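You operate a simulated robot arm through the tools that you are given. There is no shell and no other tool.

You are at the controls of a simulated two-armed robot. One attempt, no reset.

Task
On the plank bench top, fold the blue rag in half.

Only the result counts: the job must be done as asked and must still hold three seconds after the hand-in. Knocking over, shifting, dropping, spilling or breaking anything else fails it. Flat cloth is picked up by pressing the open fingertips on it (5 to 10 N) and closing them slowly along it; thin cloth reads only 2 to 8 mm in the jaws.

Robot
Two 7-joint arms with two-finger parallel grippers on one trunk, on a base that moves. Base frame: it is fixed to the floor where the robot stands at the start and does not move with it; the origin is under the middle of the robot, x ahead of it, y to its left, z up; the surface under the hand at the start is at about z = 800. Lengths are in mm, angles in rad, forces in N, time in s.
The left shoulder is at the start at [163, 171, 1108], the right one opposite. With the tool pointing down near the work surface each hand reaches from about 460 to 960 mm from the robot's upright axis, wherever it stands, measured 20 degrees to its own side. Places, roughly: plank bench top [700, 500, 800]. Payload 4.4 kg a hand.
The tool frame of a hand sits at the grasp point between the pads (the TCP): z along the fingers, y along the line on which they close. The tips reach 23 mm beyond it. Largest opening 94 mm; finger width 38, thickness 10; the body of the gripper, 54 by 96 mm, starts 39 mm behind the TCP.
Orientation is that of the tool frame in the base frame, as a unit quaternion [x, y, z, w]. With the fingers straight down and closing along the base's y, the tool's x points along the base's -x, its y along +y and its z along -z.

Tools
- The arms move only by the tool play_rows. It takes "left_steps", "right_steps" or both (then of equal length, played together; a hand with none holds still); each is a list of rows, each a list of 7 numbers: the turn, a rotation vector about the base's x, y, z in units of 120 degrees (1.0 is 120 degrees), then the shift along the base's x, y, z in units of 200 mm (1.0 is 200 mm), then the finger opening in mm, from 0 to 94. In form: [[rx, ry, rz, x, y, z, claw], ...]. A call has 1 to 20 rows; each row is the pose to reach, as a shift and turn from the pose commanded when the call began. A call with a number of a shift or a turn outside -1 to 1 is refused whole. Each row takes 0.2 s and may step no farther than 50 mm and 0.15 rad from the row before; otherwise, or with a gripper value out of range, the whole call is refused. Where a pose cannot be reached the arm comes as near as it can. A force on the tool above 40 N (or 10 N above the force at the start of the call, whichever is more), or a blocked arm, ends the call early, and 0.2 s more pass. Each finger travels about 72 mm/s and halts on what it meets, pressing with about 38 N; the grip force reading is that of the motor and also rises with nothing between the fingers. The clock runs only during rows and for 0.2 s after the last one: add rows that repeat a pose to give the fingers time. The reply holds the time, the measured pose of the TCP, the force on the tool along the base axes, the opening and the grip force, in the units named above and with some noise, with the torque about the TCP (base axes, N m) and any sound that the robot's microphone picked up, and new pictures: "pictures" is both (left out), scene, wrist or none (wrist: the cameras of the hands that moved).
- Cameras (640 x 400 px; columns grow to the right, rows downward): "scene" is now at [287.5, -23.4, 1236]; the picture's right is [-0.29, -0.96, 0.00], its down [-0.61, 0.18, -0.77] and it looks along [0.74, -0.22, -0.64] (base axes); focal length 292 px, centre (320, 200). "left" rides on the left gripper at [86, -16, -74] in its tool frame; the picture's right is [0.18, 0.98, 0.00], its down [-0.58, 0.11, -0.81] and it looks along [-0.79, 0.15, 0.59] (tool axes); focal length 243 px, centre (320, 200). "right" rides on the right gripper at [86, 16, -75] in its tool frame; the picture's right is [-0.18, 0.98, 0.00], its down [-0.58, -0.11, -0.81] and it looks along [-0.79, -0.15, 0.59] (tool axes); focal length 243 px, centre (320, 200). There is no depth. A picture from a camera that has moved, and an enlarged one, comes with that camera's place and axes in the base frame and with its lens.
- lift_body(by): moves the trunk up (or, below 0, down) by that many mm; the arms and the scene camera ride with it, the base frame stays. It gives what a move gives, with no picture.
- steer(legs): drives the robot by 1 to 6 legs, each [ahead, left, turn to the left] in mm, mm and rad, along the robot's own axes; the way and the turn of a leg run together, so that a leg with both is an arc; at most 1500 mm and 3.142 rad a leg. The arms and the cameras ride along, it lands a little off, and it stops where it bumps. It gives what a move gives, and a new picture of the scene camera.
- pan_tilt(pan, tilt): turns the head with the scene camera to pan (to the left, within 1.396 rad either way) and tilt (down, from -0.506 to 1.204), counted from straight ahead of the robot (the tilt from the chest, where the trunk bows). It gives what a move gives, and a new picture of the scene camera.
- inspect(camera, box): a new picture of the part [left, top, right, bottom] of that camera's present view, enlarged. It takes no simulated time.
- sign_off(): hands the job in; it is judged then, once.

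Nothing tells you exact positions but the pictures and the camera data. Unless the task says otherwise, let go and move clear before handing in.

The tools are called as name(argument=value, ...) on one line, values as JSON. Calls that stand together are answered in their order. play_rows: Moves the arms, as the interface text tells. Its arguments: {"type":"object","properties":{"left_steps":{"type":"array","items":{"type":"array","items":{"type":"number"}}},"right_steps":{"type":"array","items":{"type":"array","items":{"type":"number"}}},"pictures":{"type":"string","enum":["both","scene","wrist","none"]}},"required":[]} The other tools are called the same way: lift_body (by) moves the trunk up or down; steer (legs) drives the base; pan_tilt (pan, tilt) turns the head that bears the scene camera; inspect (camera, box) takes an enlarged picture of a part of a camera's view; sign_off () hands the job in.

At the start:

```text
clock: 0.0
left_position: [630.1, 85.1, 1042.1]
left_tcp_rot: [-0.001, 1.0, 0.0, 0.0]
left_contact_force: [-0.5, 0.5, 0.1]
left_torque: [0.02, 0.03, -0.03]
left_grip_width: 94.0
left_finger_force: 0.0
right_position: [485.7, -388.3, 944.3]
right_tcp_rot: [-0.001, 1.0, 0.0, 0.0]
right_contact_force: [-0.1, 1.1, 0.4]
right_torque: [0.0, 0.0, 0.0]
right_grip_width: 94.0
right_finger_force: 0.1
trunk travel left (down, up): [-125.0, 263.0]
robot x, y, heading: [-1.0, -1.1, 0.001]
head pan, tilt (commanded): [-0.293, 0.693]
```

scene: 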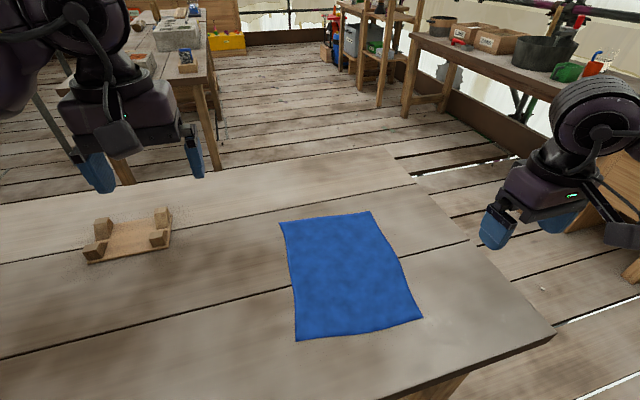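
right: 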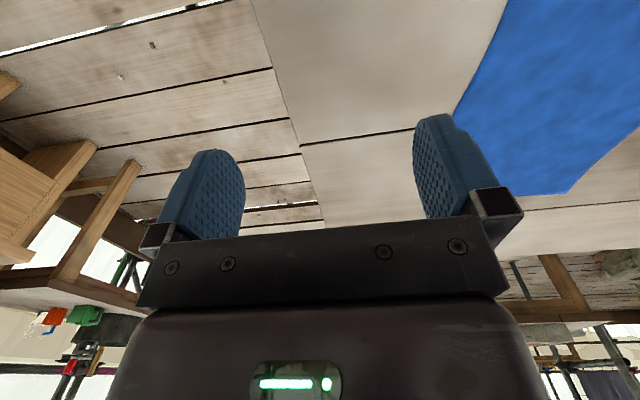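
left: 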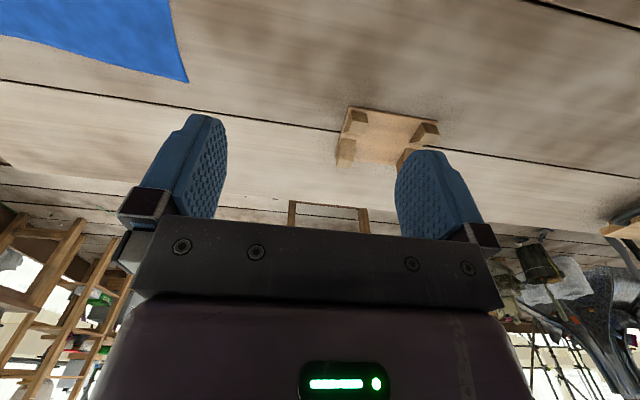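

The rag lies flat near the bench's front right, with corners at about (746,-68), (722,-270), (466,-248) and (490,-47). I plan to pinch its near edge with both hands and carry it to the far edge. First I'll bring the right hand above the near-right corner, turned so it closes along x.

play_rows(right_steps=[[0, 0, 0.059, 0, 0.04, 0, 94], [0, 0, 0.118, 0, 0.1, 0, 94], [0, 0, 0.177, 0, 0.17, 0, 94], [0, 0, 0.236, 0, 0.24, 0, 94], [0, 0, 0.295, 0, 0.32, 0, 94], [0, 0, 0.354, 0, 0.4, -0.02, 90], [0, 0, 0.413, 0, 0.48, -0.04, 80], [0, 0, 0.472, 0, 0.55, -0.06, 70], [0, 0, 0.531, 0, 0.62, -0.08, 60], [0, 0, 0.59, 0, 0.69, -0.1, 60], [0, 0, 0.649, 0, 0.76, -0.13, 60], [0, 0, 0.708, 0, 0.81, -0.16, 60]], pictures="both")

inspect(camera="scene", box=[220, 180, 480, 360])

```text
clock: 2.6
left_position: [631.1, 86.8, 1040.0]
left_tcp_rot: [0.001, 1.0, -0.001, -0.001]
left_contact_force: [0.1, 0.5, -0.5]
left_torque: [0.0, 0.03, 0.01]
left_grip_width: 94.1
left_finger_force: 0.0
right_position: [474.0, -173.9, 902.2]
right_tcp_rot: [-0.64, 0.767, 0.048, 0.01]
right_contact_force: [0.2, -0.3, 2.0]
right_torque: [-0.07, 0.06, 0.0]
right_grip_width: 60.0
right_finger_force: 0.1
right hand out of reach, approached as far as the arm can: row 10, 11, 12
trunk travel left (down, up): [-125.0, 263.0]
robot x, y, heading: [2.0, 0.7, 0.004]
head pan, tilt (commanded): [-0.293, 0.693]
camera scene: at [288.6, -21.8, 1235.7], right [-0.29, -0.96, 0.0], down [-0.61, 0.18, -0.77], along [0.74, -0.22, -0.64], focal length 292 px, centre (320, 200)
camera right: at [447.5, -260.9, 971.1], right [-0.93, 0.35, 0.07], down [0.25, 0.48, 0.84], along [0.26, 0.8, -0.54], focal length 243 px, centre (320, 200)
```

scene: 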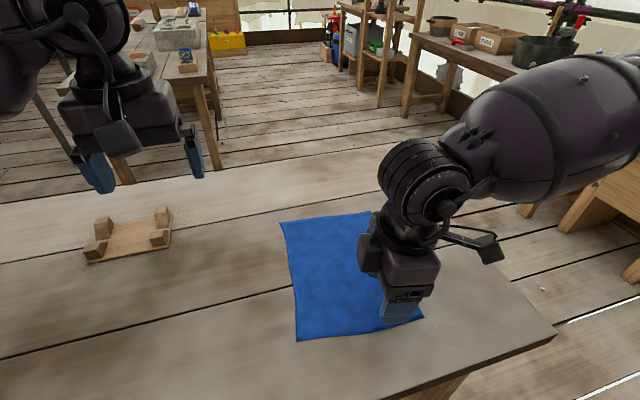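
right: 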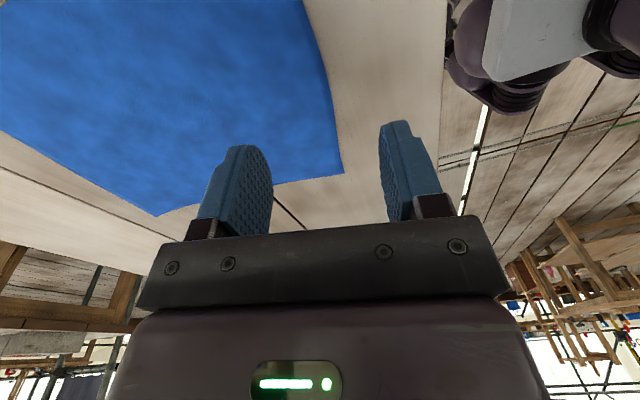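

```text
2.22 times, centred on (350, 270) of scene
camera zoom: at [288.6, -21.8, 1235.7], right [-0.29, -0.96, 0.0], down [-0.61, 0.18, -0.77], along [0.74, -0.22, -0.64], focal length 650 px, centre (253, 44)
```

zoom: 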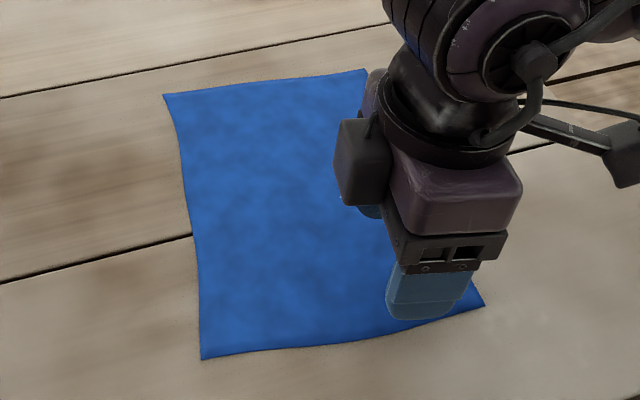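

The right hand stopped short: this close to the robot with the wrist turned, the near edge is out of its reach. The wrist view confirms the rag corners I estimated, with near-left at about (487,-48). I'll look to both sides and behind before moving the base back and right.

pan_tilt(pan=-1.396, tilt=0.6)

pan_tilt(pan=1.396, tilt=0.6)

```text
clock: 3.9
left_position: [631.1, 85.1, 1041.6]
left_tcp_rot: [0.001, 1.0, 0.0, 0.0]
left_contact_force: [0.5, 0.6, -0.2]
left_torque: [0.02, -0.02, 0.01]
left_grip_width: 94.2
left_finger_force: 0.0
right_position: [472.7, -176.6, 901.0]
right_tcp_rot: [-0.638, 0.768, 0.049, 0.008]
right_contact_force: [-0.1, -1.2, 0.3]
right_torque: [0.01, -0.02, -0.03]
right_grip_width: 59.8
right_finger_force: 0.1
trunk travel left (down, up): [-125.0, 263.0]
robot x, y, heading: [-1.5, -0.5, 0.002]
head pan, tilt (commanded): [-1.396, 0.6]
camera scene: at [221.3, -85.7, 1244.0], right [-0.98, -0.17, 0.0], down [-0.1, 0.56, -0.83], along [0.14, -0.81, -0.56], focal length 292 px, centre (320, 200)
```

scene: 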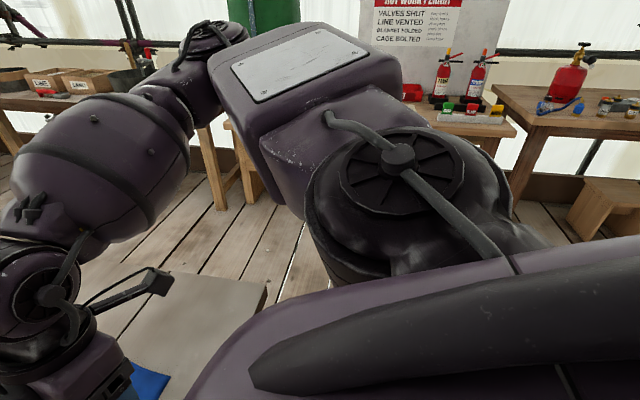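

```text
clock: 6.4
left_position: [629.3, 86.4, 1041.6]
left_tcp_rot: [0.001, 1.0, 0.001, 0.0]
left_contact_force: [0.3, 0.0, -0.1]
left_torque: [0.0, 0.04, -0.03]
left_grip_width: 93.9
left_finger_force: 0.0
right_position: [474.0, -175.5, 901.6]
right_tcp_rot: [-0.638, 0.768, 0.048, 0.009]
right_contact_force: [0.9, 0.0, 0.4]
right_torque: [-0.01, 0.03, 0.03]
right_grip_width: 59.9
right_finger_force: 0.1
trunk travel left (down, up): [-125.0, 263.0]
robot x, y, heading: [-1.6, -0.4, 0.009]
head pan, tilt (commanded): [1.396, 0.6]
camera scene: at [221.3, 88.3, 1244.0], right [0.98, -0.17, 0.0], down [-0.1, -0.56, -0.83], along [0.14, 0.81, -0.56], focal length 292 px, centre (320, 200)
```

scene: 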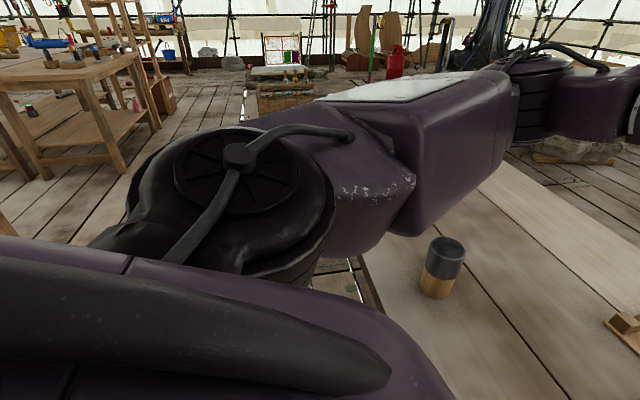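

There's clear floor on both sides. A mallet-like cylinder stands on the bench at about (524,442), well away from the rag. I'll back up, shift right and turn slightly so the rag is centred and square in front of the robot.

steer(legs=[[-90, -88, 0], [0, 0, -0.1]])

pan_tilt(pan=0.0, tilt=0.75)

```text
clock: 8.4
left_position: [546.1, -68.9, 1041.4]
left_tcp_rot: [0.05, 0.999, 0.001, 0.0]
left_contact_force: [0.4, -0.3, 0.2]
left_torque: [0.0, 0.01, 0.02]
left_grip_width: 94.3
left_finger_force: 0.1
right_position: [365.5, -313.2, 902.1]
right_tcp_rot: [-0.6, 0.798, 0.046, 0.011]
right_contact_force: [-0.1, 0.6, -0.7]
right_torque: [0.02, -0.01, -0.01]
right_grip_width: 60.1
right_finger_force: 0.1
trunk travel left (down, up): [-125.0, 263.0]
robot x, y, heading: [-89.9, -90.6, -0.098]
head pan, tilt (commanded): [1.396, 0.6]
camera scene: at [139.6, -24.7, 1244.1], right [0.96, -0.27, 0.0], down [-0.15, -0.54, -0.83], along [0.22, 0.79, -0.56], focal length 292 px, centre (320, 200)
```

scene: 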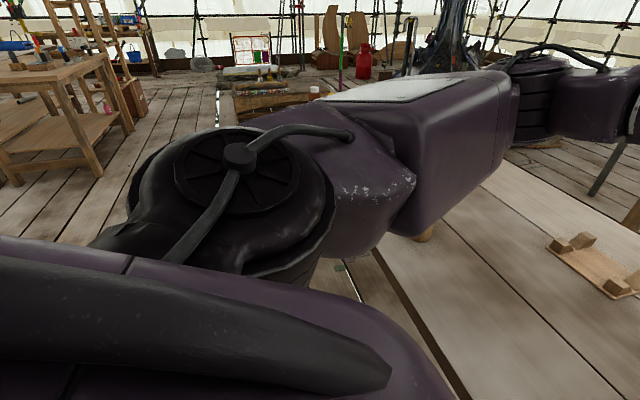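

```text
clock: 9.9
left_position: [546.6, -68.1, 1041.3]
left_tcp_rot: [0.051, 0.999, 0.0, 0.001]
left_contact_force: [0.4, 0.0, 0.4]
left_torque: [-0.05, -0.02, -0.01]
left_grip_width: 94.2
left_finger_force: 0.0
right_position: [364.1, -312.9, 903.4]
right_tcp_rot: [-0.599, 0.799, 0.047, 0.01]
right_contact_force: [-0.7, 0.0, -0.2]
right_torque: [0.0, 0.03, 0.0]
right_grip_width: 59.9
right_finger_force: 0.0
trunk travel left (down, up): [-125.0, 263.0]
robot x, y, heading: [-94.9, -87.5, -0.104]
head pan, tilt (commanded): [0.0, 0.75]
camera scene: at [198.1, -117.3, 1231.2], right [-0.1, -0.99, 0.0], down [-0.68, 0.07, -0.73], along [0.73, -0.07, -0.68], focal length 292 px, centre (320, 200)
```

scene: 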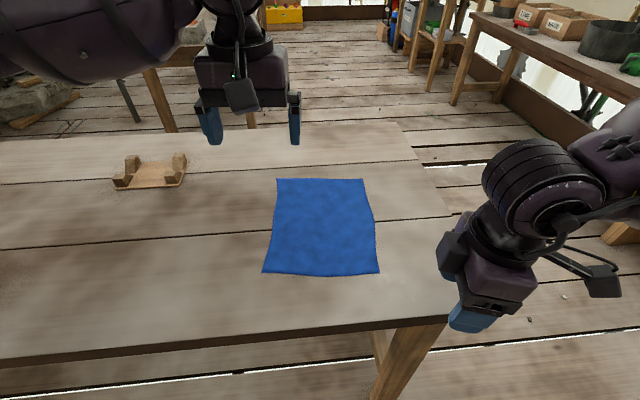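

The rag is now centred ahead. I'll zoom in on it to measure the corners more precisely.

inspect(camera="scene", box=[230, 160, 410, 290])

```text
3.08 times, centred on (320, 225) of scene
camera zoom: at [198.1, -117.3, 1231.2], right [-0.1, -0.99, 0.0], down [-0.68, 0.07, -0.73], along [0.73, -0.07, -0.68], focal length 900 px, centre (320, 123)
```

zoom: 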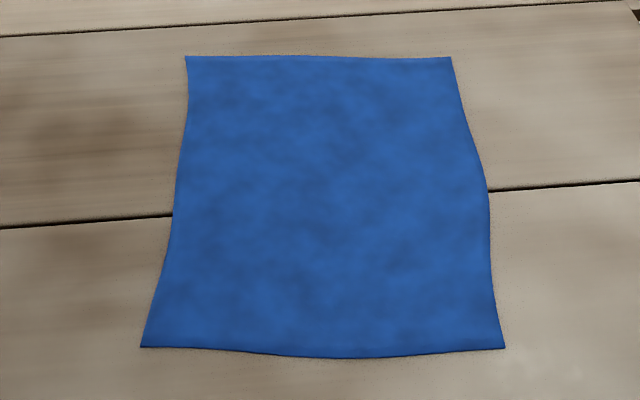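

Measured corners are TL(744,-71), TR(721,-272), BR(466,-248) and BL(487,-48), so the rag is about 257 by 201 mm and square to the robot. Now I'll bring both hands over the near edge, turned to close along the robot's forward axis.

play_rows(left_steps=[[0, 0, -0.0625, -0.01, 0, -0.04, 90], [0, 0, -0.125, -0.02, 0, -0.08, 80], [0, 0, -0.1875, -0.04, 0, -0.12, 70], [0, 0, -0.25, -0.06, 0, -0.16, 60], [0, 0, -0.3125, -0.08, -0.01, -0.2, 60], [0, 0, -0.375, -0.1, -0.01, -0.25, 60], [0, 0, -0.4375, -0.12, -0.02, -0.3, 60], [0, 0, -0.5, -0.14, -0.02, -0.35, 60], [0, 0, -0.5625, -0.15, -0.03, -0.4, 60], [0, 0, -0.625, -0.16, -0.03, -0.45, 60], [0, 0, -0.6875, -0.17, -0.03, -0.5, 60], [0, 0, -0.75, -0.18, -0.03, -0.55, 60]], right_steps=[[0, 0, 0.005, 0.05, 0.03, 0, 60], [0, 0, 0.01, 0.1, 0.06, 0, 60], [0, 0, 0.015, 0.15, 0.09, 0, 60], [0, 0, 0.02, 0.2, 0.12, 0, 60], [0, 0, 0.025, 0.25, 0.15, 0, 60], [0, 0, 0.03, 0.3, 0.18, 0, 60], [0, 0, 0.035, 0.35, 0.21, 0, 60], [0, 0, 0.04, 0.4, 0.24, 0, 60], [0, 0, 0.045, 0.45, 0.27, 0, 60], [0, 0, 0.045, 0.5, 0.3, 0, 60], [0, 0, 0.045, 0.55, 0.33, 0, 60], [0, 0, 0.045, 0.58, 0.36, 0, 60]], pictures="both")

```text
clock: 12.5
left_position: [488.7, -65.5, 910.0]
left_tcp_rot: [0.705, 0.707, 0.048, 0.023]
left_contact_force: [-1.3, 0.3, -0.5]
left_torque: [0.03, 0.0, 0.02]
left_grip_width: 59.8
left_finger_force: 0.0
left hand out of reach, approached as far as the arm can: row 11, 12
right_position: [385.2, -264.9, 910.1]
right_tcp_rot: [-0.636, 0.771, 0.045, 0.01]
right_contact_force: [-0.3, 0.0, -0.2]
right_torque: [0.03, 0.0, -0.01]
right_grip_width: 60.0
right_finger_force: 0.0
right hand out of reach, approached as far as the arm can: row 2, 3, 4, 5, 6, 7, 8, 9, 10, 11, 12
trunk travel left (down, up): [-125.0, 263.0]
robot x, y, heading: [-90.1, -90.7, -0.094]
head pan, tilt (commanded): [0.0, 0.75]
camera scene: at [197.8, -118.0, 1231.2], right [-0.1, -0.99, 0.0], down [-0.68, 0.07, -0.73], along [0.73, -0.07, -0.68], focal length 292 px, centre (320, 200)
camera right: at [356.5, -352.0, 978.6], right [-0.93, 0.37, 0.07], down [0.25, 0.48, 0.84], along [0.27, 0.8, -0.54], focal length 243 px, centre (320, 200)
camera left: at [465.0, 18.0, 985.9], right [0.98, 0.18, 0.11], down [0.03, -0.61, 0.79], along [0.21, -0.77, -0.6], focal length 243 px, centre (320, 200)
```

scene: 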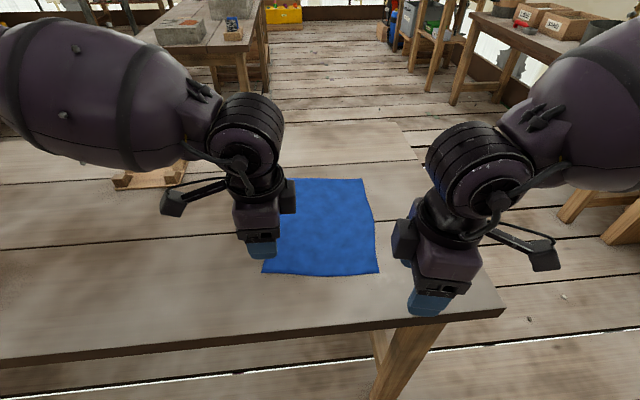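
right: 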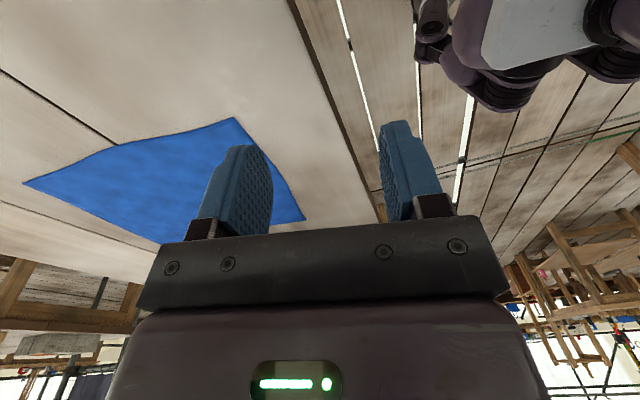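
left: 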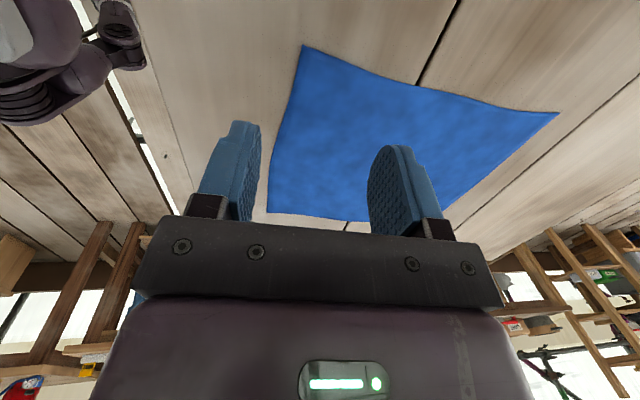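

The right hand hit a wrist limit at nearly 85° of yaw, and the left is close to its own limit. I'll take about 20° of yaw off the right hand to free it, then see where it settles.

play_rows(right_steps=[[0, 0, -0.05, 0, 0, 0, 60], [0, 0, -0.1, 0, 0, 0, 60], [0, 0, -0.15, 0, 0, 0, 60], [0, 0, -0.2, 0, 0, 0, 60], [0, 0, -0.2, 0, 0, 0, 60], [0, 0, -0.2, 0, 0, 0, 60]], pictures="scene")

```text
clock: 13.9
left_position: [490.4, -66.0, 909.2]
left_tcp_rot: [0.705, 0.707, 0.048, 0.022]
left_contact_force: [0.4, -0.9, -0.3]
left_torque: [-0.01, 0.01, 0.02]
left_grip_width: 59.8
left_finger_force: 0.0
right_position: [382.3, -264.9, 911.3]
right_tcp_rot: [-0.462, 0.886, 0.044, 0.019]
right_contact_force: [-0.8, 0.3, 0.6]
right_torque: [0.0, 0.03, 0.03]
right_grip_width: 60.0
right_finger_force: 0.1
trunk travel left (down, up): [-125.0, 263.0]
robot x, y, heading: [-88.4, -90.7, -0.099]
head pan, tilt (commanded): [0.0, 0.75]
camera scene: at [198.2, -117.4, 1231.2], right [-0.1, -0.99, 0.0], down [-0.68, 0.07, -0.73], along [0.73, -0.07, -0.68], focal length 292 px, centre (320, 200)
```

scene: 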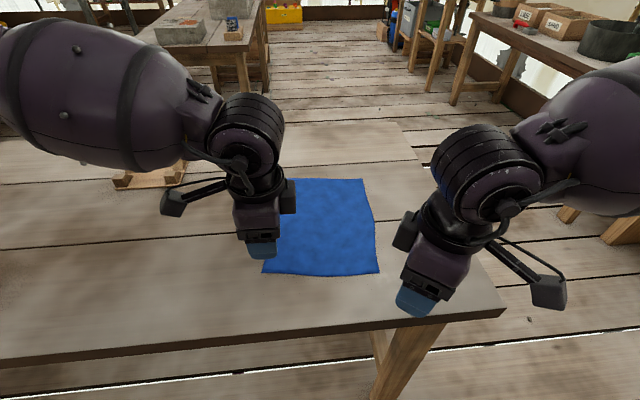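

Backing the yaw off worked, and each call now starts from the measured pose. I'll use about 70° of yaw on both hands, level the tools, and place them above the pinch points near the near-left and near-right corners.

play_rows(left_steps=[[-0.002, 0.006, 0.0125, 0.012, -0.005, -0.024, 50], [-0.0044, 0.0118, 0.025, 0.024, -0.01, -0.049, 45], [-0.0066, 0.0177, 0.0375, 0.036, -0.015, -0.073, 40], [-0.0088, 0.0236, 0.05, 0.048, -0.021, -0.098, 40], [-0.011, 0.0295, 0.0625, 0.06, -0.026, -0.122, 40], [-0.0132, 0.0354, 0.075, 0.072, -0.031, -0.147, 40], [-0.0154, 0.0413, 0.0875, 0.084, -0.036, -0.171, 40], [-0.0176, 0.0472, 0.1, 0.096, -0.042, -0.196, 40], [-0.0176, 0.0472, 0.1, 0.096, -0.042, -0.196, 40]], right_steps=[[-0.0057, -0.0004, 0.01, 0.07, 0.024, -0.026, 50], [-0.0114, -0.0008, 0.02, 0.14, 0.047, -0.052, 45], [-0.0171, -0.0012, 0.03, 0.21, 0.071, -0.078, 40], [-0.0228, -0.0016, 0.04, 0.28, 0.095, -0.103, 40], [-0.0285, -0.002, 0.05, 0.35, 0.118, -0.129, 40], [-0.0342, -0.0024, 0.06, 0.42, 0.142, -0.155, 40], [-0.0399, -0.0028, 0.07, 0.49, 0.165, -0.181, 40], [-0.0456, -0.0033, 0.083, 0.555, 0.189, -0.2065, 40], [-0.0456, -0.0033, 0.083, 0.555, 0.189, -0.2065, 40]], pictures="both")

```text
clock: 15.9
left_position: [506.7, -73.6, 871.6]
left_tcp_rot: [0.629, 0.777, 0.002, -0.005]
left_contact_force: [-0.1, -0.6, -0.3]
left_torque: [0.01, -0.02, -0.02]
left_grip_width: 40.1
left_finger_force: 0.0
right_position: [493.8, -227.3, 871.1]
right_tcp_rot: [-0.539, 0.843, 0.001, -0.005]
right_contact_force: [-0.5, -0.5, -0.8]
right_torque: [0.04, 0.0, 0.01]
right_grip_width: 40.0
right_finger_force: 0.0
trunk travel left (down, up): [-125.0, 263.0]
robot x, y, heading: [-87.2, -89.7, -0.103]
head pan, tilt (commanded): [0.0, 0.75]
camera scene: at [197.8, -117.5, 1231.4], right [-0.1, -0.99, 0.0], down [-0.68, 0.07, -0.73], along [0.73, -0.07, -0.68], focal length 292 px, centre (320, 200)
camera right: at [444.1, -297.4, 945.3], right [-0.81, 0.58, 0.01], down [0.35, 0.48, 0.8], along [0.46, 0.66, -0.6], focal length 243 px, centre (320, 200)
camera left: at [472.8, 7.0, 947.1], right [0.92, 0.39, 0.0], down [0.23, -0.55, 0.8], along [0.31, -0.74, -0.6], focal length 243 px, centre (320, 200)
```

scene: 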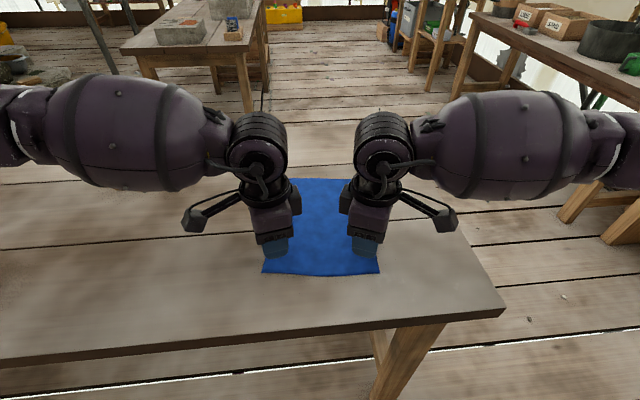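
right: 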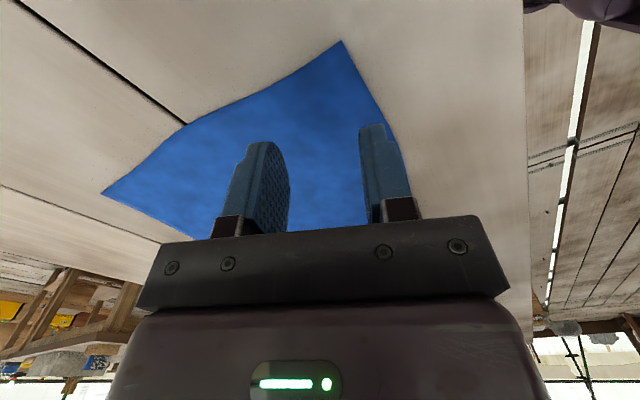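
left: 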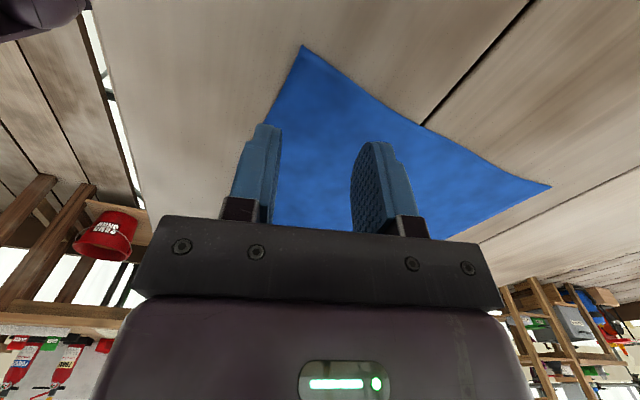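

Both hands are level above the near corners, with the tips about 48 mm above the rag. I'll lower them until just above contact.

play_rows(left_steps=[[0, 0, 0, 0.005, 0, -0.04, 40], [0, 0, 0, 0.01, 0, -0.08, 40], [0, 0, 0, 0.01, 0, -0.12, 40], [0, 0, 0, 0.01, 0, -0.16, 40], [0, 0, 0, 0.01, 0, -0.19, 40], [0, 0, 0, 0.01, 0, -0.21, 40], [0, 0, 0, 0.01, 0, -0.21, 40]], right_steps=[[0, 0, 0, 0, 0, -0.04, 40], [0, 0, 0, 0, 0, -0.08, 40], [0, 0, 0, 0, 0, -0.12, 40], [0, 0, 0, 0, 0, -0.16, 40], [0, 0, 0, 0, 0, -0.19, 40], [0, 0, 0, 0, 0, -0.21, 40], [0, 0, 0, 0, 0, -0.21, 40]], pictures="both")

```text
clock: 17.5
left_position: [509.6, -71.9, 828.6]
left_tcp_rot: [0.628, 0.778, 0.002, -0.004]
left_contact_force: [-0.1, 0.5, -0.2]
left_torque: [0.0, 0.0, -0.02]
left_grip_width: 40.0
left_finger_force: 0.1
right_position: [494.1, -226.8, 827.9]
right_tcp_rot: [-0.539, 0.842, 0.002, -0.005]
right_contact_force: [0.5, 0.2, -1.1]
right_torque: [-0.01, 0.02, 0.0]
right_grip_width: 39.9
right_finger_force: 0.1
trunk travel left (down, up): [-125.0, 263.0]
robot x, y, heading: [-87.2, -90.6, -0.103]
head pan, tilt (commanded): [0.0, 0.75]
camera scene: at [198.0, -117.4, 1231.2], right [-0.1, -0.99, 0.0], down [-0.68, 0.07, -0.73], along [0.73, -0.07, -0.68], focal length 292 px, centre (320, 200)
camera right: at [444.2, -297.3, 902.3], right [-0.81, 0.58, 0.01], down [0.35, 0.48, 0.8], along [0.46, 0.66, -0.6], focal length 243 px, centre (320, 200)
camera left: at [475.6, 7.8, 904.0], right [0.92, 0.39, 0.0], down [0.23, -0.55, 0.8], along [0.31, -0.74, -0.6], focal length 243 px, centre (320, 200)
```

scene: 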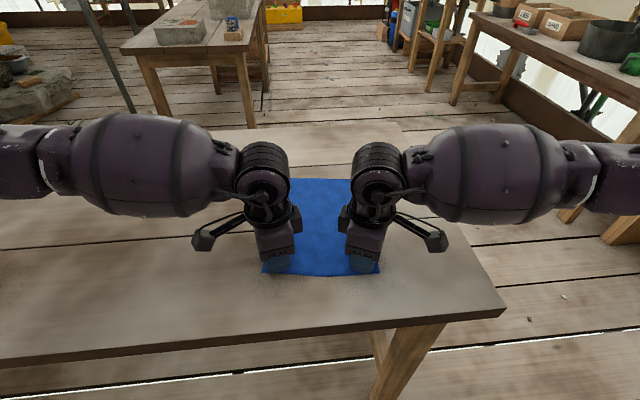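
right: 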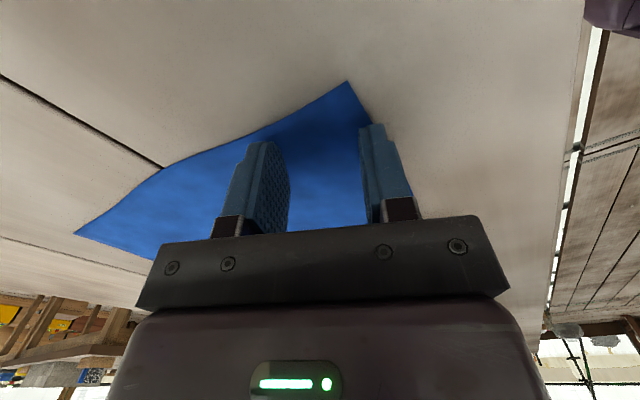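
left: 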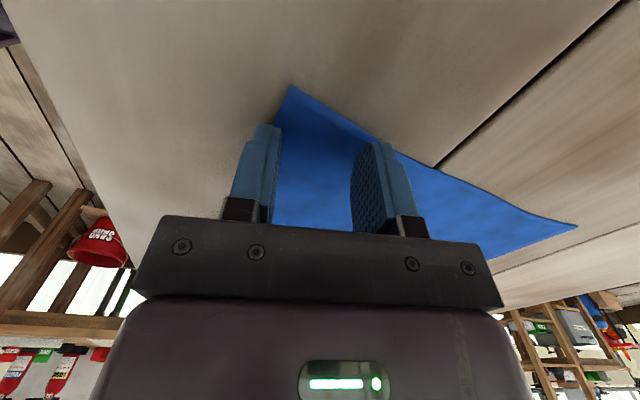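

The tips sit about 4 to 5 mm above the rag, with the outer fingers near its edge. I'll press down gently and watch the force.

play_rows(left_steps=[[0, 0, 0, 0, 0, -0.01, 40], [0, 0, 0, 0, 0, -0.02, 40], [0, 0, 0, 0, 0, -0.025, 40], [0, 0, 0, 0, 0, -0.025, 40]], right_steps=[[0, 0, 0, 0, 0, -0.01, 40], [0, 0, 0, 0, 0, -0.02, 40], [0, 0, 0, 0, 0, -0.025, 40], [0, 0, 0, 0, 0, -0.025, 40]], pictures="none")

```text
clock: 18.5
left_position: [509.3, -73.0, 824.5]
left_tcp_rot: [0.628, 0.778, 0.003, -0.004]
left_contact_force: [0.4, 2.6, 7.9]
left_torque: [-0.07, -0.04, -0.02]
left_grip_width: 39.9
left_finger_force: 0.1
right_position: [493.5, -226.1, 824.6]
right_tcp_rot: [-0.538, 0.843, 0.0, -0.004]
right_contact_force: [0.5, -2.6, 8.1]
right_torque: [-0.05, -0.16, 0.0]
right_grip_width: 40.5
right_finger_force: 0.0
trunk travel left (down, up): [-125.0, 263.0]
robot x, y, heading: [-91.7, -88.9, -0.101]
head pan, tilt (commanded): [0.0, 0.75]
```

Both hands press with about 8 N. Now I'll close the fingers slowly along the cloth.

play_rows(left_steps=[[0, 0, 0, 0, 0, 0, 37], [0, 0, 0, 0, 0, 0, 34], [0, 0, 0, 0, 0, 0, 31], [0, 0, 0, 0, 0, 0, 28], [0, 0, 0, 0, 0, 0, 25], [0, 0, 0, 0, 0, 0, 22], [0, 0, 0, 0, 0, 0, 19], [0, 0, 0, 0, 0, 0, 16]], right_steps=[[0, 0, 0, 0, 0, 0, 37], [0, 0, 0, 0, 0, 0, 34], [0, 0, 0, 0, 0, 0, 31], [0, 0, 0, 0, 0, 0, 28], [0, 0, 0, 0, 0, 0, 25], [0, 0, 0, 0, 0, 0, 22], [0, 0, 0, 0, 0, 0, 19], [0, 0, 0, 0, 0, 0, 16]], pictures="both")

```text
clock: 20.3
left_position: [508.5, -73.5, 825.6]
left_tcp_rot: [0.629, 0.777, 0.003, -0.003]
left_contact_force: [2.7, -1.0, 12.7]
left_torque: [-0.21, -0.07, 0.0]
left_grip_width: 16.8
left_finger_force: 1.0
right_position: [491.7, -226.1, 825.1]
right_tcp_rot: [-0.539, 0.843, 0.002, -0.004]
right_contact_force: [-0.9, 2.3, 15.7]
right_torque: [0.1, -0.1, 0.03]
right_grip_width: 13.7
right_finger_force: 0.1
trunk travel left (down, up): [-125.0, 263.0]
robot x, y, heading: [-89.1, -87.9, -0.106]
head pan, tilt (commanded): [0.0, 0.75]
camera scene: at [196.0, -117.2, 1231.9], right [-0.1, -0.99, 0.0], down [-0.68, 0.07, -0.73], along [0.73, -0.07, -0.68], focal length 292 px, centre (320, 200)
camera right: at [442.7, -297.0, 899.5], right [-0.81, 0.58, 0.0], down [0.35, 0.48, 0.8], along [0.46, 0.66, -0.6], focal length 243 px, centre (320, 200)
camera left: at [474.6, 7.2, 900.3], right [0.92, 0.39, 0.0], down [0.23, -0.55, 0.8], along [0.31, -0.74, -0.6], focal length 243 px, centre (320, 200)
```

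scene: 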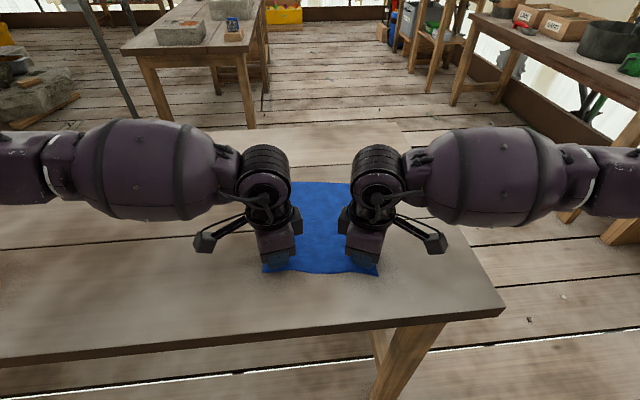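
right: 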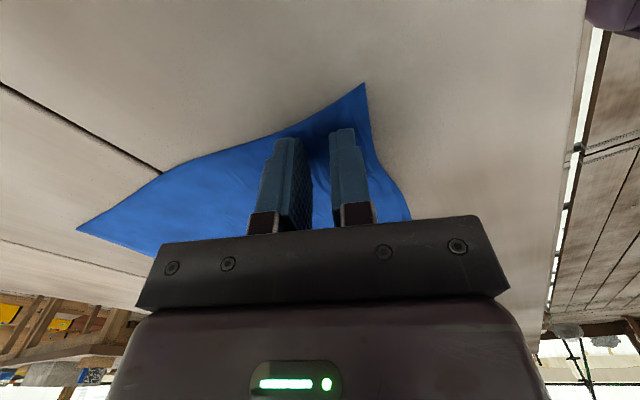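
left: 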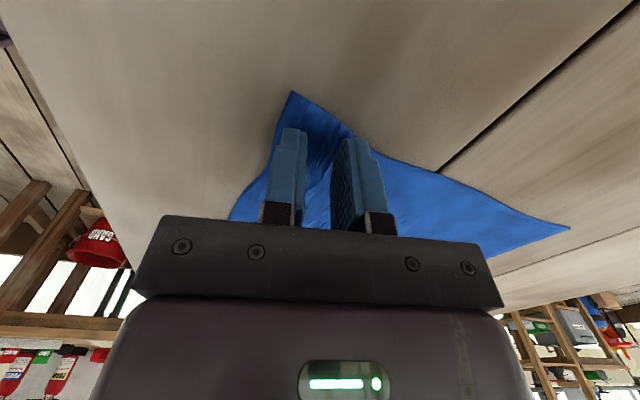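

A ridge is forming between the fingers on both hands. I'll keep closing slowly to complete the pinch.

play_rows(left_steps=[[0, 0, 0, 0, 0, 0, 14], [0, 0, 0, 0, 0, 0, 11], [0, 0, 0, 0, 0, 0, 9], [0, 0, 0, 0, 0, 0, 7], [0, 0, 0, 0, 0, 0, 5], [0, 0, 0, 0, 0, 0, 3], [0, 0, 0, 0, 0, 0, 1], [0, 0, 0, 0, 0, 0, 0], [0, 0, 0, 0, 0, 0, 0]], right_steps=[[0, 0, 0, 0, 0, 0, 12], [0, 0, 0, 0, 0, 0, 10], [0, 0, 0, 0, 0, 0, 8], [0, 0, 0, 0, 0, 0, 6], [0, 0, 0, 0, 0, 0, 4], [0, 0, 0, 0, 0, 0, 2], [0, 0, 0, 0, 0, 0, 0], [0, 0, 0, 0, 0, 0, 0], [0, 0, 0, 0, 0, 0, 0]], pictures="both")

```text
clock: 22.3
left_position: [508.8, -72.8, 824.2]
left_tcp_rot: [0.628, 0.778, 0.003, -0.004]
left_contact_force: [3.0, -1.2, 14.5]
left_torque: [-0.25, -0.06, 0.01]
left_grip_width: 0.0
left_finger_force: 37.4
right_position: [493.3, -225.5, 824.8]
right_tcp_rot: [-0.539, 0.842, 0.001, -0.003]
right_contact_force: [-1.3, 3.0, 19.4]
right_torque: [0.19, 0.04, 0.08]
right_grip_width: 0.1
right_finger_force: 37.7
trunk travel left (down, up): [-125.0, 263.0]
robot x, y, heading: [-88.4, -89.1, -0.103]
head pan, tilt (commanded): [0.0, 0.75]
camera scene: at [195.7, -117.0, 1231.9], right [-0.1, -0.99, 0.0], down [-0.68, 0.07, -0.73], along [0.73, -0.07, -0.68], focal length 292 px, centre (320, 200)
camera right: at [442.5, -296.9, 899.4], right [-0.81, 0.58, 0.0], down [0.35, 0.48, 0.8], along [0.46, 0.66, -0.6], focal length 243 px, centre (320, 200)
camera left: at [474.3, 7.3, 900.3], right [0.92, 0.39, 0.0], down [0.23, -0.55, 0.8], along [0.31, -0.74, -0.6], focal length 243 px, centre (320, 200)
```

scene: 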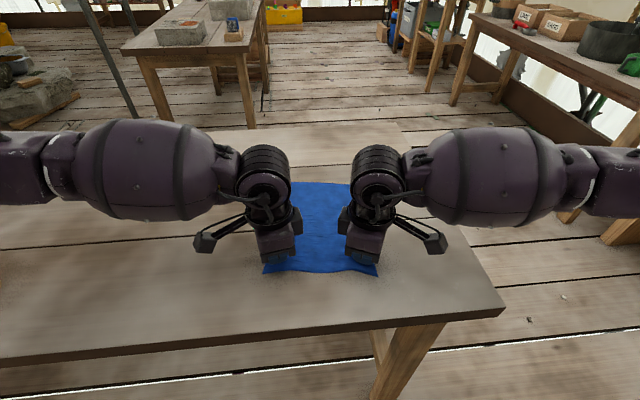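
right: 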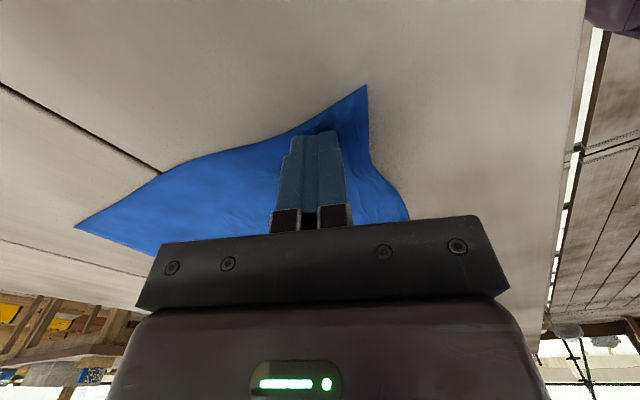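
left: 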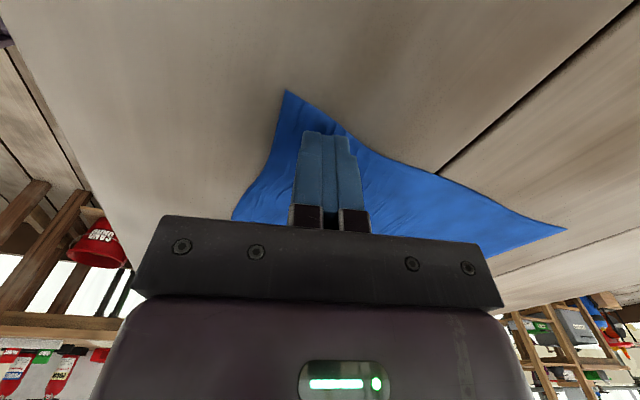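

The jaws read 0 mm, so the tips slid over the ridge and nothing is held. I'll lift a little and look at the rag's state before retrying.

play_rows(left_steps=[[0, 0, 0, 0, 0, 0.02, 0], [0, 0, 0, 0, 0, 0.06, 0], [0, 0, 0, 0, 0, 0.12, 10], [0, 0, 0, 0, 0, 0.2, 30], [0, 0, 0, -0.05, 0.15, 0.3, 50], [0, 0, 0, -0.05, 0.3, 0.3, 60], [0, 0, 0, -0.05, 0.45, 0.3, 60]], right_steps=[[0, 0, 0, 0, 0, 0.02, 0], [0, 0, 0, 0, 0, 0.06, 0], [0, 0, 0, 0, 0, 0.12, 10], [0, 0, 0, 0, 0, 0.2, 30], [0, 0, 0, -0.05, -0.15, 0.3, 50], [0, 0, 0, -0.05, -0.3, 0.3, 60], [0, 0, 0, -0.05, -0.45, 0.3, 60]], pictures="both")

inspect(camera="scene", box=[230, 160, 410, 290])

```text
clock: 23.9
left_position: [490.9, -5.6, 881.3]
left_tcp_rot: [0.63, 0.776, -0.032, 0.009]
left_contact_force: [-1.0, 5.0, -3.3]
left_torque: [-0.28, 0.0, 0.01]
left_grip_width: 59.9
left_finger_force: 0.2
right_position: [482.7, -291.2, 882.7]
right_tcp_rot: [-0.537, 0.844, 0.002, -0.003]
right_contact_force: [0.1, -0.7, -1.0]
right_torque: [0.0, 0.04, -0.01]
right_grip_width: 60.2
right_finger_force: 0.0
right hand out of reach, approached as far as the arm can: row 7
trunk travel left (down, up): [-125.0, 263.0]
robot x, y, heading: [-92.5, -92.8, -0.1]
head pan, tilt (commanded): [0.0, 0.75]
camera scene: at [197.8, -119.7, 1231.3], right [-0.1, -0.99, 0.0], down [-0.68, 0.07, -0.73], along [0.73, -0.07, -0.68], focal length 292 px, centre (320, 200)
camera right: at [433.1, -360.7, 957.8], right [-0.81, 0.58, 0.01], down [0.35, 0.48, 0.8], along [0.46, 0.65, -0.6], focal length 243 px, centre (320, 200)
camera left: at [458.9, 81.1, 951.5], right [0.92, 0.38, -0.05], down [0.25, -0.5, 0.83], along [0.29, -0.78, -0.55], focal length 243 px, centre (320, 200)
```

scene: 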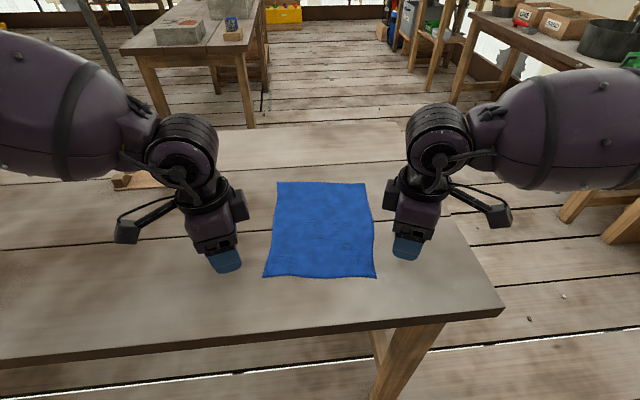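
right: 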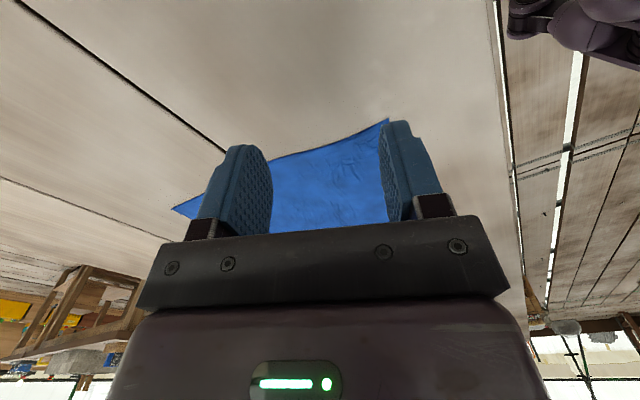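
left: 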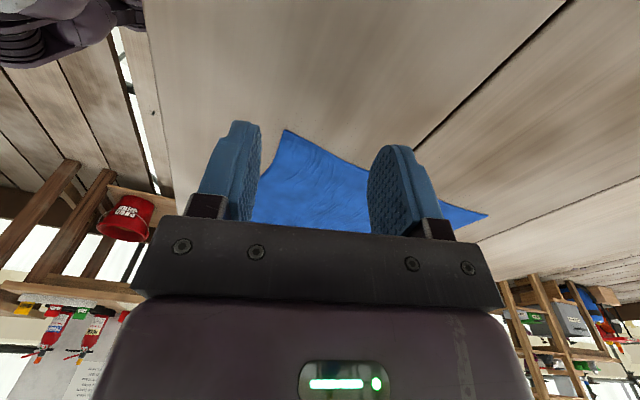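

```text
3.08 times, centred on (320, 225) of scene
camera zoom: at [197.8, -119.7, 1231.3], right [-0.1, -0.99, 0.0], down [-0.68, 0.07, -0.73], along [0.73, -0.07, -0.68], focal length 900 px, centre (320, 123)
```

zoom: 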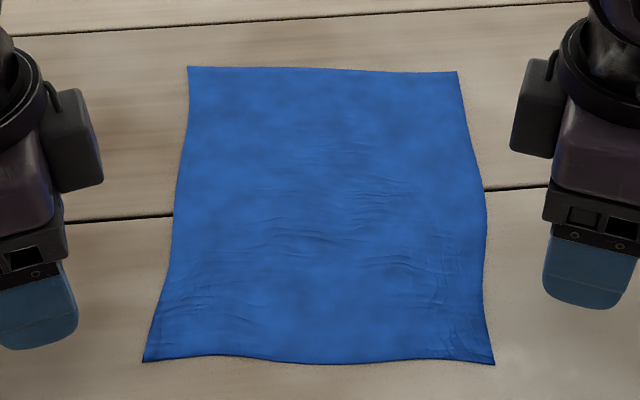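

The outer fingers were only half on the cloth, so the rag slid about 10 mm toward the robot without folding up. Its corners are now about TL(731,-75), TR(705,-276), BR(456,-243) and BL(478,-52). This time I'll close along the edge with both fingers fully on the cloth, so I'm turning both hands back to zero yaw.

play_rows(left_steps=[[0, 0, 0.06, 0, -0.03, 0, 60], [0, 0, 0.12, 0, -0.07, 0, 60], [0, 0, 0.18, -0.01, -0.11, 0, 60], [0, 0, 0.24, -0.02, -0.15, 0, 60], [0, 0, 0.3, -0.03, -0.19, 0, 55], [0, 0, 0.36, -0.04, -0.23, 0, 50], [0, 0, 0.42, -0.05, -0.27, 0, 50], [0, 0, 0.48, -0.06, -0.31, 0, 50], [0, 0, 0.54, -0.07, -0.35, 0, 50], [0, 0, 0.6, -0.07, -0.38, 0, 50], [0, 0, 0.6, -0.07, -0.38, 0, 50]], right_steps=[[0, 0, -0.06, 0, 0.03, 0, 60], [0, 0, -0.12, 0, 0.07, 0, 60], [0, 0, -0.18, -0.01, 0.11, 0, 60], [0, 0, -0.24, -0.02, 0.15, 0, 60], [0, 0, -0.3, -0.03, 0.19, 0, 55], [0, 0, -0.36, -0.04, 0.23, 0, 50], [0, 0, -0.42, -0.05, 0.27, 0, 50], [0, 0, -0.48, -0.06, 0.31, 0, 50], [0, 0, -0.54, -0.07, 0.35, 0, 50], [0, 0, -0.59, -0.07, 0.38, 0, 50], [0, 0, -0.59, -0.07, 0.38, 0, 50]], pictures="both")

```text
clock: 26.3
left_position: [484.7, -58.8, 883.7]
left_tcp_rot: [0.051, 0.999, 0.0, -0.006]
left_contact_force: [0.3, 1.1, -0.3]
left_torque: [0.0, -0.02, -0.01]
left_grip_width: 50.0
left_finger_force: 0.0
right_position: [468.3, -213.0, 883.9]
right_tcp_rot: [0.05, 0.999, 0.003, -0.003]
right_contact_force: [-0.6, 0.5, 0.4]
right_torque: [0.04, 0.05, 0.04]
right_grip_width: 50.0
right_finger_force: 0.0
trunk travel left (down, up): [-125.0, 263.0]
robot x, y, heading: [-91.1, -87.5, -0.101]
head pan, tilt (commanded): [0.0, 0.75]
camera scene: at [197.9, -117.4, 1231.3], right [-0.1, -0.99, 0.0], down [-0.68, 0.07, -0.73], along [0.73, -0.07, -0.68], focal length 292 px, centre (320, 200)
camera right: at [386.3, -187.3, 958.1], right [0.28, 0.96, 0.01], down [0.57, -0.17, 0.8], along [0.77, -0.22, -0.6], focal length 243 px, centre (320, 200)
camera left: at [397.7, -67.2, 959.4], right [-0.08, 1.0, 0.0], down [0.6, 0.05, 0.8], along [0.8, 0.07, -0.6], focal length 243 px, centre (320, 200)
```

scene: 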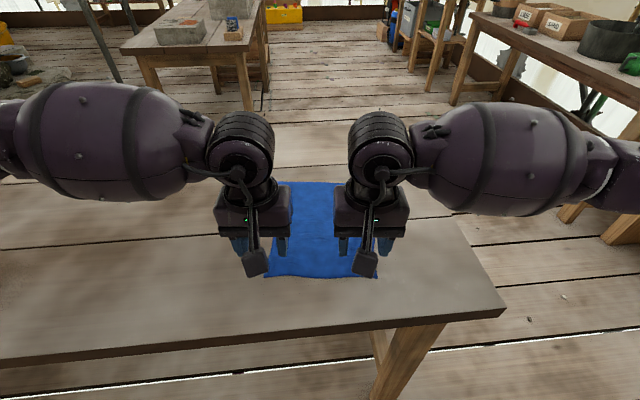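
right: 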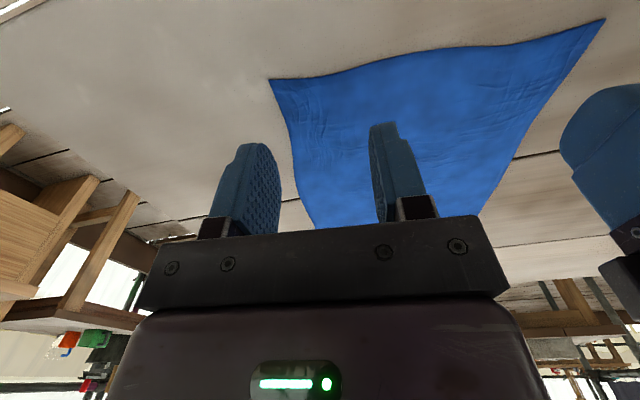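
left: 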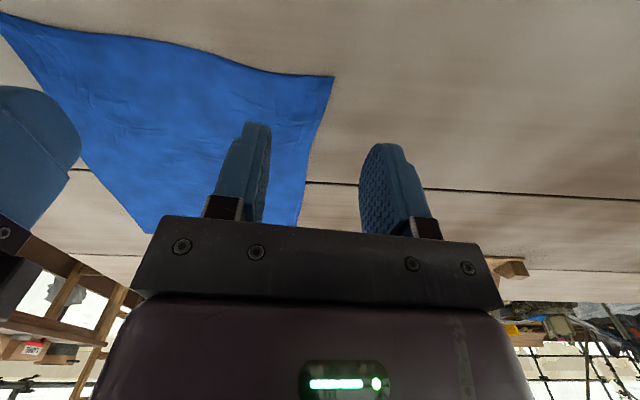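

The wrist views confirm near corners at about BL(477,-52) and BR(455,-241). I'll move each hand to about 35 mm in from its corner, tilt the fingers 20° forward, and come down to about 27 mm above the rag.

play_rows(left_steps=[[-0.003, -0.028, 0, -0.002, -0.024, -0.01, 50], [-0.0055, -0.055, 0, -0.004, -0.049, -0.03, 50], [-0.008, -0.083, 0, -0.006, -0.073, -0.06, 50], [-0.011, -0.11, 0, -0.009, -0.098, -0.1, 50], [-0.014, -0.138, 0, -0.011, -0.122, -0.14, 50], [-0.0167, -0.1658, 0, -0.0135, -0.146, -0.168, 50], [-0.0167, -0.1658, 0, -0.0135, -0.146, -0.168, 50]], right_steps=[[-0.003, -0.028, 0, 0, 0.004, -0.01, 50], [-0.0055, -0.055, 0, 0, 0.009, -0.03, 50], [-0.008, -0.083, 0, 0, 0.013, -0.06, 50], [-0.011, -0.11, 0, 0, 0.018, -0.1, 50], [-0.014, -0.138, 0, 0, 0.022, -0.14, 50], [-0.0167, -0.1658, 0, 0.001, 0.027, -0.17, 50], [-0.0167, -0.1658, 0, 0.001, 0.027, -0.17, 50]], pictures="both")

```text
clock: 27.9
left_position: [482.6, -89.0, 851.3]
left_tcp_rot: [0.051, 0.984, -0.01, 0.169]
left_contact_force: [-0.6, -0.5, 0.1]
left_torque: [0.03, 0.02, 0.0]
left_grip_width: 50.1
left_finger_force: 0.1
right_position: [470.5, -207.1, 847.4]
right_tcp_rot: [0.047, 0.984, -0.005, 0.171]
right_contact_force: [1.1, 0.2, 0.3]
right_torque: [0.0, -0.01, 0.01]
right_grip_width: 50.0
right_finger_force: 0.0
trunk travel left (down, up): [-125.0, 263.0]
robot x, y, heading: [-88.4, -89.0, -0.099]
head pan, tilt (commanded): [0.0, 0.75]
camera scene: at [198.0, -117.4, 1231.3], right [-0.1, -0.99, 0.0], down [-0.68, 0.07, -0.73], along [0.73, -0.07, -0.68], focal length 292 px, centre (320, 200)
camera right: at [366.6, -180.0, 889.5], right [0.27, 0.96, 0.07], down [0.26, -0.14, 0.95], along [0.93, -0.24, -0.29], focal length 243 px, centre (320, 200)
camera left: at [374.3, -94.2, 892.3], right [-0.07, 1.0, -0.06], down [0.29, 0.08, 0.95], along [0.95, 0.05, -0.29], focal length 243 px, centre (320, 200)
```

scene: 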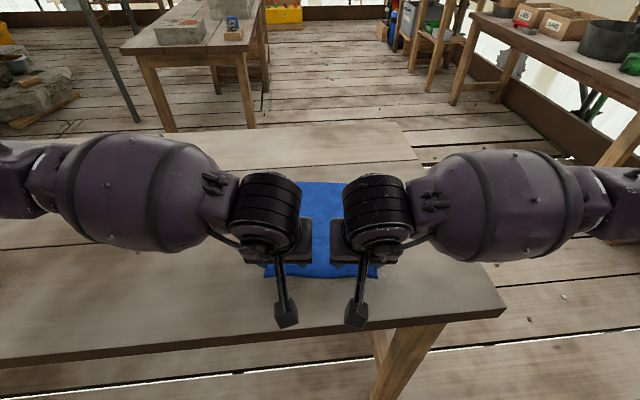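
right: 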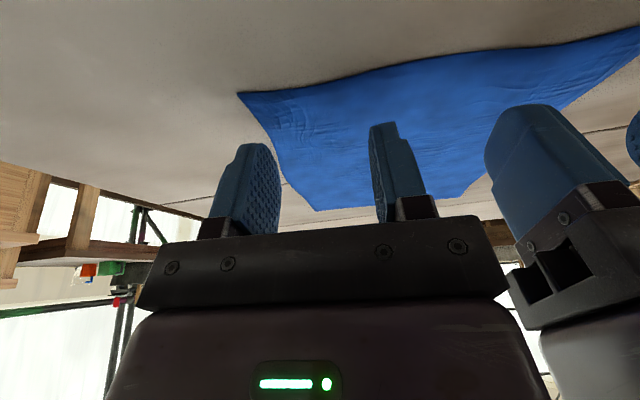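
left: 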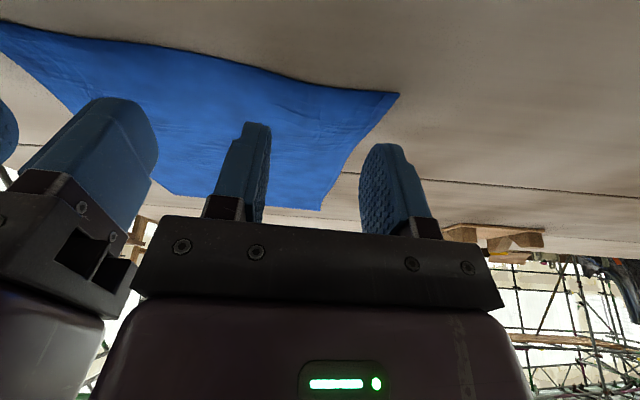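

Both fingers of each hand are over the cloth, 10 to 15 mm inside the near edge. I'll lower them to contact in small steps.

play_rows(left_steps=[[0, 0, 0, -0.01, 0, -0.04, 50], [0, 0, 0, -0.01, 0, -0.08, 50], [0, 0, 0, -0.01, 0, -0.11, 50], [0, 0, 0, -0.01, 0, -0.12, 50], [0, 0, 0, -0.01, 0, -0.125, 50], [0, 0, 0, -0.01, 0, -0.125, 50]], right_steps=[[0, 0, 0, -0.01, 0, -0.04, 50], [0, 0, 0, -0.01, 0, -0.08, 50], [0, 0, 0, -0.01, 0, -0.11, 50], [0, 0, 0, -0.01, 0, -0.12, 50], [0, 0, 0, -0.01, 0, -0.125, 50], [0, 0, 0, -0.01, 0, -0.125, 50]], pictures="wrist")

```text
clock: 29.4
left_position: [479.9, -88.5, 828.3]
left_tcp_rot: [0.051, 0.984, -0.011, 0.173]
left_contact_force: [0.0, 1.7, 17.2]
left_torque: [0.45, 0.11, 0.02]
left_grip_width: 50.6
left_finger_force: 0.3
right_position: [468.7, -206.0, 830.4]
right_tcp_rot: [0.048, 0.983, -0.004, 0.177]
right_contact_force: [-2.3, -2.1, 20.1]
right_torque: [-0.62, 0.3, -0.07]
right_grip_width: 50.8
right_finger_force: 1.0
trunk travel left (down, up): [-125.0, 263.0]
robot x, y, heading: [-88.1, -92.0, -0.1]
head pan, tilt (commanded): [0.0, 0.75]
stopped in row 6 (right hand): the force on the tool passed its limit at 41 N (the readings are from after the stop); the commanded pose is now the measured one
camera right: at [364.4, -178.6, 869.4], right [0.27, 0.96, 0.07], down [0.25, -0.14, 0.96], along [0.93, -0.24, -0.28], focal length 243 px, centre (320, 200)
camera left: at [372.2, -94.2, 869.8], right [-0.07, 1.0, -0.07], down [0.28, 0.08, 0.96], along [0.96, 0.05, -0.29], focal length 243 px, centre (320, 200)
```

right: 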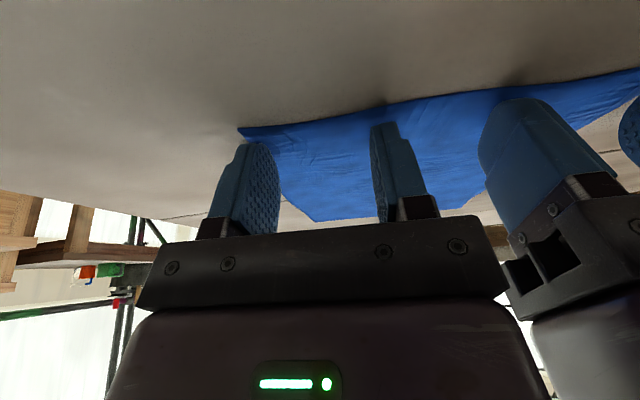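
left: 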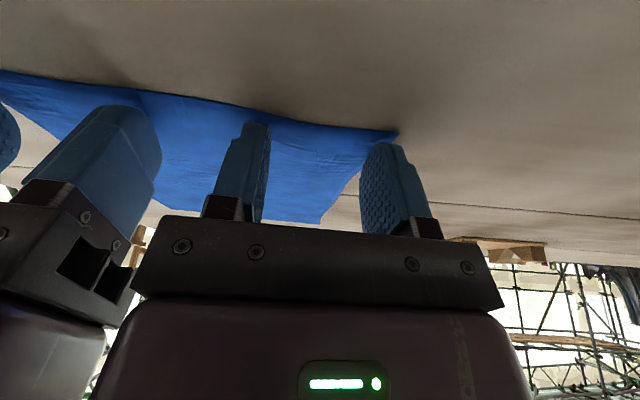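

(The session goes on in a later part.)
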